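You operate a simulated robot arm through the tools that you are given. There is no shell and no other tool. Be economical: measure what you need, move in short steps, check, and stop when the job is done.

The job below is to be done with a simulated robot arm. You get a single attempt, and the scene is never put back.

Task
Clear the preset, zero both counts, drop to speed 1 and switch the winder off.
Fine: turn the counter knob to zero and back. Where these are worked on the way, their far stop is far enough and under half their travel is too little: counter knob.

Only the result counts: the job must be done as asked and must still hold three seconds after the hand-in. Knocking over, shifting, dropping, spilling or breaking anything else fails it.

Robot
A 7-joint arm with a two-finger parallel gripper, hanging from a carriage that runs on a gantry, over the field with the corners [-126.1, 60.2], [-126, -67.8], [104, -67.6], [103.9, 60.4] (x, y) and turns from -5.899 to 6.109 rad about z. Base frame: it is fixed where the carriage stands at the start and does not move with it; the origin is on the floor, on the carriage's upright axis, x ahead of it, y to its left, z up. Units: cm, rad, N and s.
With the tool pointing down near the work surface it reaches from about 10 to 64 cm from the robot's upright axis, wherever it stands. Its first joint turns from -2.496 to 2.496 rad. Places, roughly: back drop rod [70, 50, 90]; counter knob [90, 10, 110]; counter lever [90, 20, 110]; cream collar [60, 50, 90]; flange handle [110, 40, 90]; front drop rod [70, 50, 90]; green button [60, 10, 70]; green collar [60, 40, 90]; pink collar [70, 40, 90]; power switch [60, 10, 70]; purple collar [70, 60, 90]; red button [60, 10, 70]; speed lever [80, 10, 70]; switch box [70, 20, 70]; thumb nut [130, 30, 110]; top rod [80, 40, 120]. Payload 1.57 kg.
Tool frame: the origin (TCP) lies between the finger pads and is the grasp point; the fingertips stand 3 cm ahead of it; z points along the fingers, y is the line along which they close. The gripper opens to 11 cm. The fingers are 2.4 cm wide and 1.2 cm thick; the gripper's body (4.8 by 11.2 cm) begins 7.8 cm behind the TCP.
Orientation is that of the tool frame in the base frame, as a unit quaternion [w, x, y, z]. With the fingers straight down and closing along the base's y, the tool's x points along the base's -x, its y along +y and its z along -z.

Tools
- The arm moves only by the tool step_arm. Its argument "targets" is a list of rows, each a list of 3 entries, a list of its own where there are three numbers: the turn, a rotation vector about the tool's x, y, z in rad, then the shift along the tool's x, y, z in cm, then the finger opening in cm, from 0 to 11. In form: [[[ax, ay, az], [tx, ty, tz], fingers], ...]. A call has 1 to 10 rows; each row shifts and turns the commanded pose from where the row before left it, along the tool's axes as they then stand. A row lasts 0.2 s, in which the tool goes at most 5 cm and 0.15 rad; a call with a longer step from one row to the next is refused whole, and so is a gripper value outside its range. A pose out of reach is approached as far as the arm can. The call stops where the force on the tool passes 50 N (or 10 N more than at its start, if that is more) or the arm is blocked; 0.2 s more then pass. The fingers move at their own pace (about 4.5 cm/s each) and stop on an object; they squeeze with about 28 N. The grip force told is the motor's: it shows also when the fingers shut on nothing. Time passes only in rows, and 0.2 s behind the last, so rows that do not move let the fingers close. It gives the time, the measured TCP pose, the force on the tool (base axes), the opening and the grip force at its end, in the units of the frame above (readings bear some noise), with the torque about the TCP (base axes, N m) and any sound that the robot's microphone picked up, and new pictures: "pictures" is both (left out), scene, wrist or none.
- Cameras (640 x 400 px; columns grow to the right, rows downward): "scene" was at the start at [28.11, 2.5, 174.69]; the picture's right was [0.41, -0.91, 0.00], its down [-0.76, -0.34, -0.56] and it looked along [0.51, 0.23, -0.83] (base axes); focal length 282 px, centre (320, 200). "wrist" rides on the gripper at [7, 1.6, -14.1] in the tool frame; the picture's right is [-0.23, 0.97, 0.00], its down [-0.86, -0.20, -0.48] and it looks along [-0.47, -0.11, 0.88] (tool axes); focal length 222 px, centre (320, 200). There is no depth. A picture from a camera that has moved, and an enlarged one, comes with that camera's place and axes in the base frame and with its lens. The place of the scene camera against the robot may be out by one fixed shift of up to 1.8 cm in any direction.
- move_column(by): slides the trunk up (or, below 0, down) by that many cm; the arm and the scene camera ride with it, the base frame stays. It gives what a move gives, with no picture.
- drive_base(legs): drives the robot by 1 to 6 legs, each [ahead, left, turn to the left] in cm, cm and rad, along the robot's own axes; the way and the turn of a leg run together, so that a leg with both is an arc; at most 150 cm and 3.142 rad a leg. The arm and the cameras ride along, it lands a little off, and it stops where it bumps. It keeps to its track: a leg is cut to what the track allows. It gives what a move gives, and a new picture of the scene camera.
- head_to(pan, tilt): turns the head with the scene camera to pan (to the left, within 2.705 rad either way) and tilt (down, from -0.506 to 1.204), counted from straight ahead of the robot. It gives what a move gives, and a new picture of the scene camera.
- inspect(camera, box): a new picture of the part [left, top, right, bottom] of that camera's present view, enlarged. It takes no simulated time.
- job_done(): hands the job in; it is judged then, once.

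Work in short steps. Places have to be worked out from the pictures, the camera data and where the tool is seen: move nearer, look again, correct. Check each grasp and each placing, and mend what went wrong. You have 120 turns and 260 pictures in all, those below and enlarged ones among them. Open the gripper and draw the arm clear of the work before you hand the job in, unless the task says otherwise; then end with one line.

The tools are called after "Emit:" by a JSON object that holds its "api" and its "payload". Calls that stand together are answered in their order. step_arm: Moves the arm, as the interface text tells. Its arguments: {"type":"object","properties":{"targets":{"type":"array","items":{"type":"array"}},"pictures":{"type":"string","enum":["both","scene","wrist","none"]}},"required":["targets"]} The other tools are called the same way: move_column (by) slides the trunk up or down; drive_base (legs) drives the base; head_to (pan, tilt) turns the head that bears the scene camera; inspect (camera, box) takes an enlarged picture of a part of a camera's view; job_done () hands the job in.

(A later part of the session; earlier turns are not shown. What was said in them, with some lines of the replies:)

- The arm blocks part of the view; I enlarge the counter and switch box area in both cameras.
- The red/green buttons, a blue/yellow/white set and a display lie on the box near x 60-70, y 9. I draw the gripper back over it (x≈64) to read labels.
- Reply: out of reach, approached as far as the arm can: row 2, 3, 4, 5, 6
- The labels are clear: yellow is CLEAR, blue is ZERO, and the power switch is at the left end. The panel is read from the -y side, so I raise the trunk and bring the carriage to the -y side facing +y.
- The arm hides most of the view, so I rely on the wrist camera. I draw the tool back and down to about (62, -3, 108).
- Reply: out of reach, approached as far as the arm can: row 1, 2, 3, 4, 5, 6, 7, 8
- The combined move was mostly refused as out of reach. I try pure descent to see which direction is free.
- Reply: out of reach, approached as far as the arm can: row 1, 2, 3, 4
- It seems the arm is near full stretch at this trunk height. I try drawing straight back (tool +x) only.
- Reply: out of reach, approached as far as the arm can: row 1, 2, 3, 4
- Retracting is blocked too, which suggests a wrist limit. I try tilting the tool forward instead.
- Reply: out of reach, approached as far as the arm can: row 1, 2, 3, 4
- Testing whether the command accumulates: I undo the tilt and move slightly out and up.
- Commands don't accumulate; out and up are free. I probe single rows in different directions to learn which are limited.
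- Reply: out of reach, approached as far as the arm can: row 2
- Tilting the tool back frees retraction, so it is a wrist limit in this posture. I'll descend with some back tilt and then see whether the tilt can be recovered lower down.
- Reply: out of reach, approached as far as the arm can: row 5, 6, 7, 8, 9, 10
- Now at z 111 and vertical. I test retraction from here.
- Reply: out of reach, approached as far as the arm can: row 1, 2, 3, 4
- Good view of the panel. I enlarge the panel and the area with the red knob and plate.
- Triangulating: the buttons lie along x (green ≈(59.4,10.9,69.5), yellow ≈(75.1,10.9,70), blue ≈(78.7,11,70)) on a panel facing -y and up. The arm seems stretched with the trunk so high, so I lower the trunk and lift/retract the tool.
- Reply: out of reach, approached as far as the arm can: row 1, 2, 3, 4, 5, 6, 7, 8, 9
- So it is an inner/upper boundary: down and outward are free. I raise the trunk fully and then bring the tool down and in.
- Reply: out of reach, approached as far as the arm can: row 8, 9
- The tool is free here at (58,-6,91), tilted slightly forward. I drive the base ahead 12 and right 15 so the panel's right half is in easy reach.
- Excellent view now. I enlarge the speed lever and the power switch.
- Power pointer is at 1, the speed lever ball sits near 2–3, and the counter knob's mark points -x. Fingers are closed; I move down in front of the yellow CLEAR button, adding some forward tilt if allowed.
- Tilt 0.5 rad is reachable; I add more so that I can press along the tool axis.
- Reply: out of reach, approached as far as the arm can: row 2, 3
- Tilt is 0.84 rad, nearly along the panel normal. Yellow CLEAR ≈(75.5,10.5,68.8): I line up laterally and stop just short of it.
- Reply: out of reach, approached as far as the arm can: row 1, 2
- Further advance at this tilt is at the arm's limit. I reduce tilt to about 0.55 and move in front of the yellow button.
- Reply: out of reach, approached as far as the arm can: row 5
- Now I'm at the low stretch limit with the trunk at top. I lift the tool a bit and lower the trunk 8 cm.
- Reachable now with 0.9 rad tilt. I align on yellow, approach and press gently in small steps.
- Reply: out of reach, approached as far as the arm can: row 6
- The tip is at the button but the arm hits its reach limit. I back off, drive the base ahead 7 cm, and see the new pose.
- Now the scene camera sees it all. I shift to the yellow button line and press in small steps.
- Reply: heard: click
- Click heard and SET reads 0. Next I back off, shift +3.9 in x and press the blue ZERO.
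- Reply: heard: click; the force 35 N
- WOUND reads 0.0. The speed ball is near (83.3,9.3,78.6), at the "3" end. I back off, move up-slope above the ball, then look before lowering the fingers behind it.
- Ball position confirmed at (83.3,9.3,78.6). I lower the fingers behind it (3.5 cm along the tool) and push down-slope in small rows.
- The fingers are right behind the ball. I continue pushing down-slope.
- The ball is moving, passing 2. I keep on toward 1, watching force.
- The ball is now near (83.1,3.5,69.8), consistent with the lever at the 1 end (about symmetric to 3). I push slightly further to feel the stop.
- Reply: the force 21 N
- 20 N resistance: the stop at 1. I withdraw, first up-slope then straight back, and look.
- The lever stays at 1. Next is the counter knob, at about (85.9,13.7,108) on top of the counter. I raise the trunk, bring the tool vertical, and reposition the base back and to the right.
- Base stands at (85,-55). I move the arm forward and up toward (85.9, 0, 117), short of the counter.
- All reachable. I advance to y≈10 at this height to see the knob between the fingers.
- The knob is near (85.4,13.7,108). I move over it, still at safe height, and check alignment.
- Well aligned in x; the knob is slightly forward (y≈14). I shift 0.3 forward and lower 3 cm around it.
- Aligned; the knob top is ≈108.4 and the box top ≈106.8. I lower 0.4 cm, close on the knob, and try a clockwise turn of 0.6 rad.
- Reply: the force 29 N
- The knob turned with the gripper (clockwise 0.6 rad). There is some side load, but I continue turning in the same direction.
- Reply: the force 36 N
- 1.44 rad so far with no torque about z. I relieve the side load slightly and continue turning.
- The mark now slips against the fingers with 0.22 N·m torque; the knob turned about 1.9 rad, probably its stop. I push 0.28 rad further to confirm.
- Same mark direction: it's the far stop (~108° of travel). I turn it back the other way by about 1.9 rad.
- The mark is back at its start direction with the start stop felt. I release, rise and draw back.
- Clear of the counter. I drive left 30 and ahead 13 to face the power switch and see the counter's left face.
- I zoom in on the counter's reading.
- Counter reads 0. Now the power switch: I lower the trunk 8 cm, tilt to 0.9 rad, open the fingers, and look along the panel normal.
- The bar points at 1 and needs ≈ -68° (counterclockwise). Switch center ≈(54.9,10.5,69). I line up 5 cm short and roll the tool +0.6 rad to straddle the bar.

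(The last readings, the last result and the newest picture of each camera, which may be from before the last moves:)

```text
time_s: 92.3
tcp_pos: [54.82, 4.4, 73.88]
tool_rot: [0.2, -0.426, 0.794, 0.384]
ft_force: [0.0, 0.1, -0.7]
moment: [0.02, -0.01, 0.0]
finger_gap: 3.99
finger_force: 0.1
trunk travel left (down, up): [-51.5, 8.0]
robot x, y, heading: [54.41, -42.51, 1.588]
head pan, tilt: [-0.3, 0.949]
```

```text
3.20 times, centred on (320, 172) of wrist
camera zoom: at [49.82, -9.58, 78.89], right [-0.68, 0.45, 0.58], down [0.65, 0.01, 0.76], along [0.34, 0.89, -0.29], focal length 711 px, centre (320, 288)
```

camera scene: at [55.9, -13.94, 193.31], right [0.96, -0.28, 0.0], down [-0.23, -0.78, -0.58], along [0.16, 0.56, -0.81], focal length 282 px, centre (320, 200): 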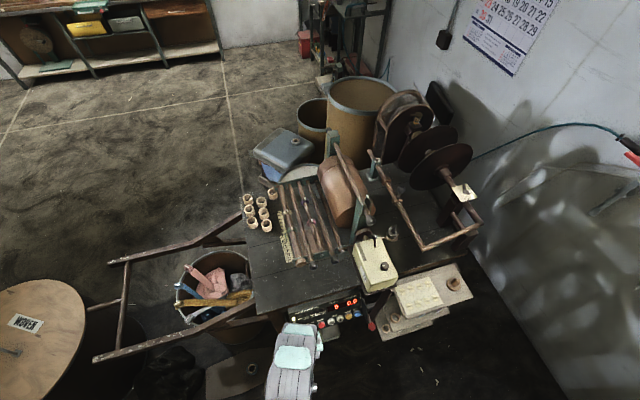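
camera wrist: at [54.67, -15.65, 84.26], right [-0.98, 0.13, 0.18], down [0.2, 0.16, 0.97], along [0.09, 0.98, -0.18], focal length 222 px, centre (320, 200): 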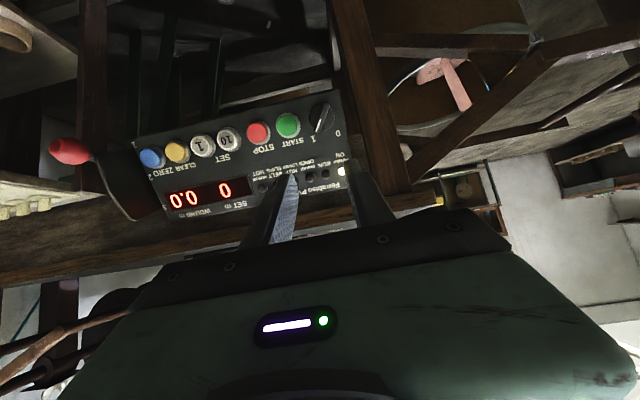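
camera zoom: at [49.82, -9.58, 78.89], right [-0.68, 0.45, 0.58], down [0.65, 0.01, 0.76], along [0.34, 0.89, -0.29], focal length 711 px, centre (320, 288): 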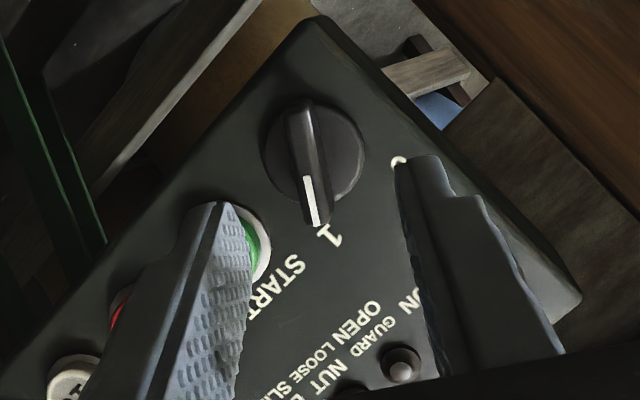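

Good alignment. I trim slightly, narrow the opening to 2.8 to keep off START, and advance onto the bar.

Emit:
{"api": "step_arm", "payload": {"targets": [[[0, 0, 0], [-0.2, -0.25, 0], 2.8], [[0, 0, 0], [0, 0, 2], 2.8], [[0, 0, 0], [0, 0, 1.4], 2.8], [[0, 0, 0], [0, 0, 0], 2.8]], "pictures": "none"}}

Emit:
{"api": "inspect", "payload": {"camera": "wrist", "box": [220, 110, 420, 235]}}

```text
time_s: 93.3
tcp_pos: [55.2, 7.11, 71.91]
tool_rot: [0.2, -0.427, 0.793, 0.385]
ft_force: [-0.1, -0.7, -0.3]
moment: [-0.03, 0.02, -0.03]
finger_gap: 2.82
finger_force: 0.0
trunk travel left (down, up): [-51.5, 8.0]
robot x, y, heading: [54.7, -42.38, 1.587]
head pan, tilt: [-0.3, 0.949]
```

```text
3.20 times, centred on (320, 172) of wrist
camera zoom: at [50.02, -6.9, 76.88], right [-0.68, 0.45, 0.58], down [0.65, 0.01, 0.76], along [0.34, 0.89, -0.29], focal length 711 px, centre (320, 288)
```

zoom: 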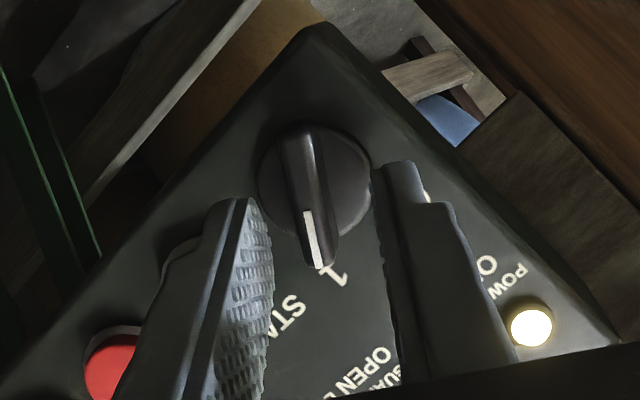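

Slight trim left and 1.3 cm further in, then I close on the bar.

Emit:
{"api": "step_arm", "payload": {"targets": [[[0, 0, 0], [-0.15, -0.2, 0.7], 2.8], [[0, 0, 0], [0, 0, 0.6], 2.8], [[0, 0, 0], [0, 0, 0], 0], [[0, 0, 0], [0, 0, 0], 0]], "pictures": "none"}}

Emit:
{"api": "inspect", "payload": {"camera": "wrist", "box": [220, 110, 420, 235]}}

```text
time_s: 94.3
tcp_pos: [55.32, 8.04, 70.96]
tool_rot: [0.199, -0.427, 0.794, 0.385]
ft_force: [-1.5, -2.1, 2.1]
moment: [0.29, 0.12, 0.12]
finger_gap: 1.01
finger_force: 20.2
trunk travel left (down, up): [-51.5, 8.0]
robot x, y, heading: [54.36, -42.32, 1.587]
head pan, tilt: [-0.3, 0.949]
```

```text
3.20 times, centred on (320, 172) of wrist
camera zoom: at [50.25, -5.99, 76.06], right [-0.68, 0.45, 0.58], down [0.65, 0.01, 0.76], along [0.34, 0.89, -0.29], focal length 711 px, centre (320, 288)
```

zoom: 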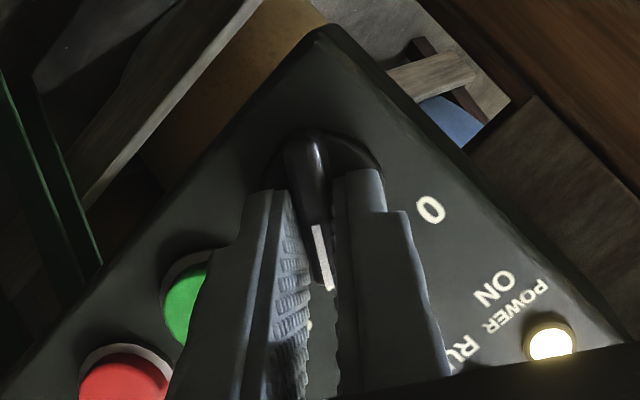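

The bar is gripped (gap 1.0). I turn it counterclockwise in 0.13 rad rows, shifting slightly to follow its axis.

Emit:
{"api": "step_arm", "payload": {"targets": [[[0, 0, -0.13], [0, 0.06, 0], 0], [[0, 0, -0.13], [0, 0.06, 0], 0], [[0, 0, -0.13], [0, 0.06, 0], 0], [[0, 0, -0.13], [0, 0.06, 0], 0], [[0, 0, -0.13], [0, 0.06, 0], 0], [[0, 0, -0.13], [0, 0.06, 0], 0], [[0, 0, -0.13], [0, 0.06, 0], 0], [[0, 0, -0.13], [0, 0.06, 0], 0], [[0, 0, -0.13], [0, 0.06, 0], 0]], "pictures": "none"}}

Emit:
{"api": "inspect", "payload": {"camera": "wrist", "box": [220, 110, 420, 235]}}

```text
time_s: 96.3
tcp_pos: [54.94, 7.95, 70.95]
tool_rot: [-0.379, 0.795, -0.425, -0.21]
ft_force: [-1.2, 3.8, -11.4]
moment: [-0.41, -0.28, -0.47]
finger_gap: 1.01
finger_force: 28.2
trunk travel left (down, up): [-51.5, 8.0]
robot x, y, heading: [54.12, -42.47, 1.592]
head pan, tilt: [-0.3, 0.949]
```

```text
3.20 times, centred on (320, 172) of wrist
camera zoom: at [57.53, -7.03, 74.61], right [-0.94, -0.23, -0.26], down [-0.3, 0.14, 0.94], along [-0.18, 0.96, -0.2], focal length 711 px, centre (320, 288)
```

zoom: 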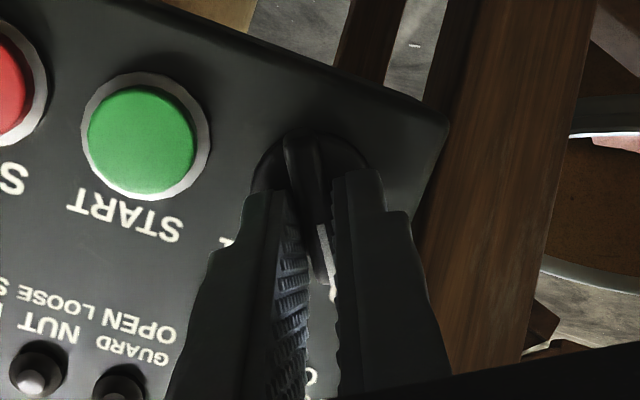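

The bar followed and points to 0. I release, withdraw and check lamp and display.

Emit:
{"api": "step_arm", "payload": {"targets": [[[0, 0, 0], [0, 0, 0], 3], [[0, 0, 0], [0, 0, 0], 3], [[0, 0, 0], [0, 0, -3], 3], [[0, 0, 0], [0, 0, -4], 3], [[0, 0, 0], [0, 0, -4], 3], [[0, 0, 0.15], [0, 0, 0], 3], [[0, 0, 0.15], [0, 0, 0], 3], [[0, 0, 0.15], [0, 0, 0], 3], [[0, 0, 0.15], [0, 0, 0], 3]], "pictures": "wrist"}}

Emit:
{"api": "inspect", "payload": {"camera": "wrist", "box": [240, 60, 420, 180]}}

```text
time_s: 98.3
tcp_pos: [55.16, -0.53, 77.84]
tool_rot: [0.301, -0.632, 0.642, 0.313]
ft_force: [-0.4, -0.5, -0.1]
moment: [0.01, 0.02, 0.02]
finger_gap: 2.99
finger_force: 0.1
trunk travel left (down, up): [-51.5, 8.0]
robot x, y, heading: [55.03, -42.55, 1.585]
head pan, tilt: [-0.3, 0.949]
camera wrist: at [53.42, -15.77, 81.32], right [-0.97, 0.15, 0.2], down [0.22, 0.16, 0.96], along [0.11, 0.98, -0.19], focal length 222 px, centre (320, 200)
```

wrist: 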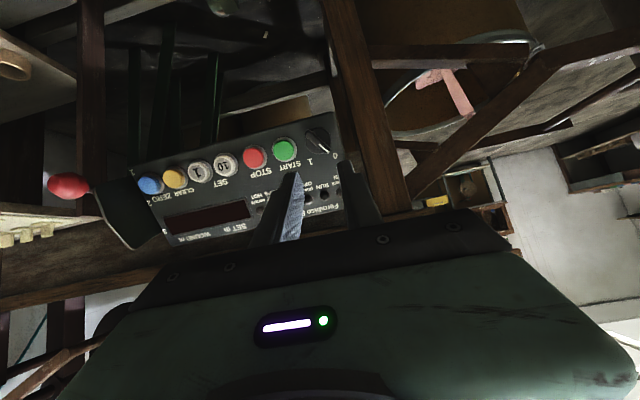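

```text
3.33 times, centred on (330, 120) of wrist
camera zoom: at [53.42, -15.77, 81.32], right [-0.97, 0.15, 0.2], down [0.22, 0.16, 0.96], along [0.11, 0.98, -0.19], focal length 740 px, centre (287, 467)
```

zoom: 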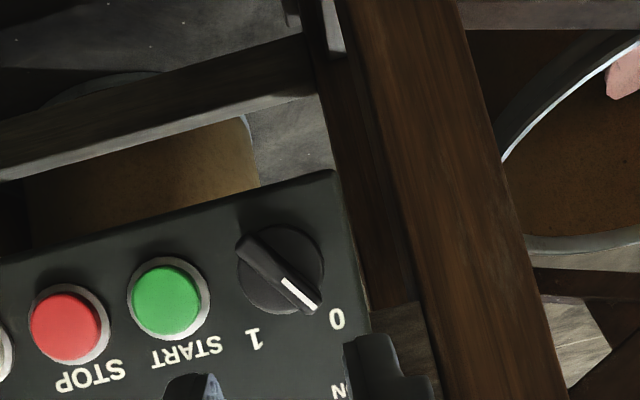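

Display dark, switch at 0, lever at 1. I open the gripper, draw the arm clear and take a last look.

Emit:
{"api": "step_arm", "payload": {"targets": [[[0, 0, 0], [0, 0, -4], 11], [[0, 0, 0], [0, 0, -4], 11], [[0, 0, 0], [0, 0, -3], 11], [[0, 0, 0], [0, 0, 0], 11], [[0, 0, 0], [0, 0, 0], 11]], "pictures": "scene"}}

Emit:
{"api": "inspect", "payload": {"camera": "scene", "box": [240, 220, 440, 345]}}

```text
time_s: 99.5
tcp_pos: [55.3, -9.17, 84.94]
tool_rot: [0.299, -0.633, 0.641, 0.313]
ft_force: [0.1, -0.7, -0.3]
moment: [-0.03, 0.01, 0.01]
finger_gap: 10.99
finger_force: 0.2
trunk travel left (down, up): [-51.5, 8.0]
robot x, y, heading: [54.37, -42.25, 1.587]
head pan, tilt: [-0.3, 0.949]
camera scene: at [55.9, -13.94, 185.31], right [0.96, -0.28, 0.0], down [-0.23, -0.78, -0.58], along [0.16, 0.56, -0.81], focal length 282 px, centre (320, 200)
```

scene: 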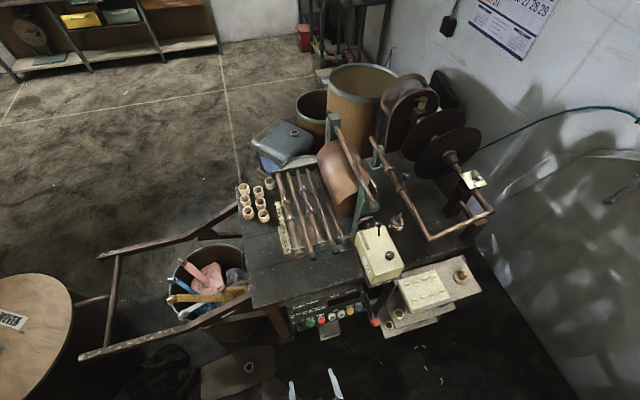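

```text
3.20 times, centred on (340, 282) of scene
camera zoom: at [55.9, -13.94, 185.31], right [0.96, -0.28, 0.0], down [-0.23, -0.78, -0.58], along [0.16, 0.56, -0.81], focal length 901 px, centre (256, -64)
```

zoom: 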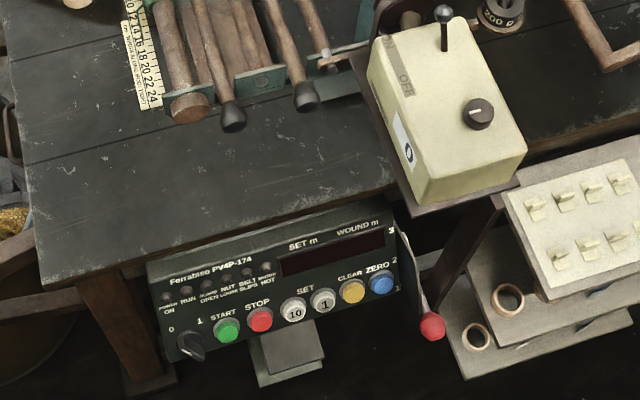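

All is as asked: counter 0, lever at 1, power off, and nothing else has been disturbed. I hand in.

Emit:
{"api": "job_done", "payload": {}}

```text
The job is handed in.
```

The preset is cleared, both counts read zero, the speed lever is at 1, and the winder is switched off, with the arm drawn clear.
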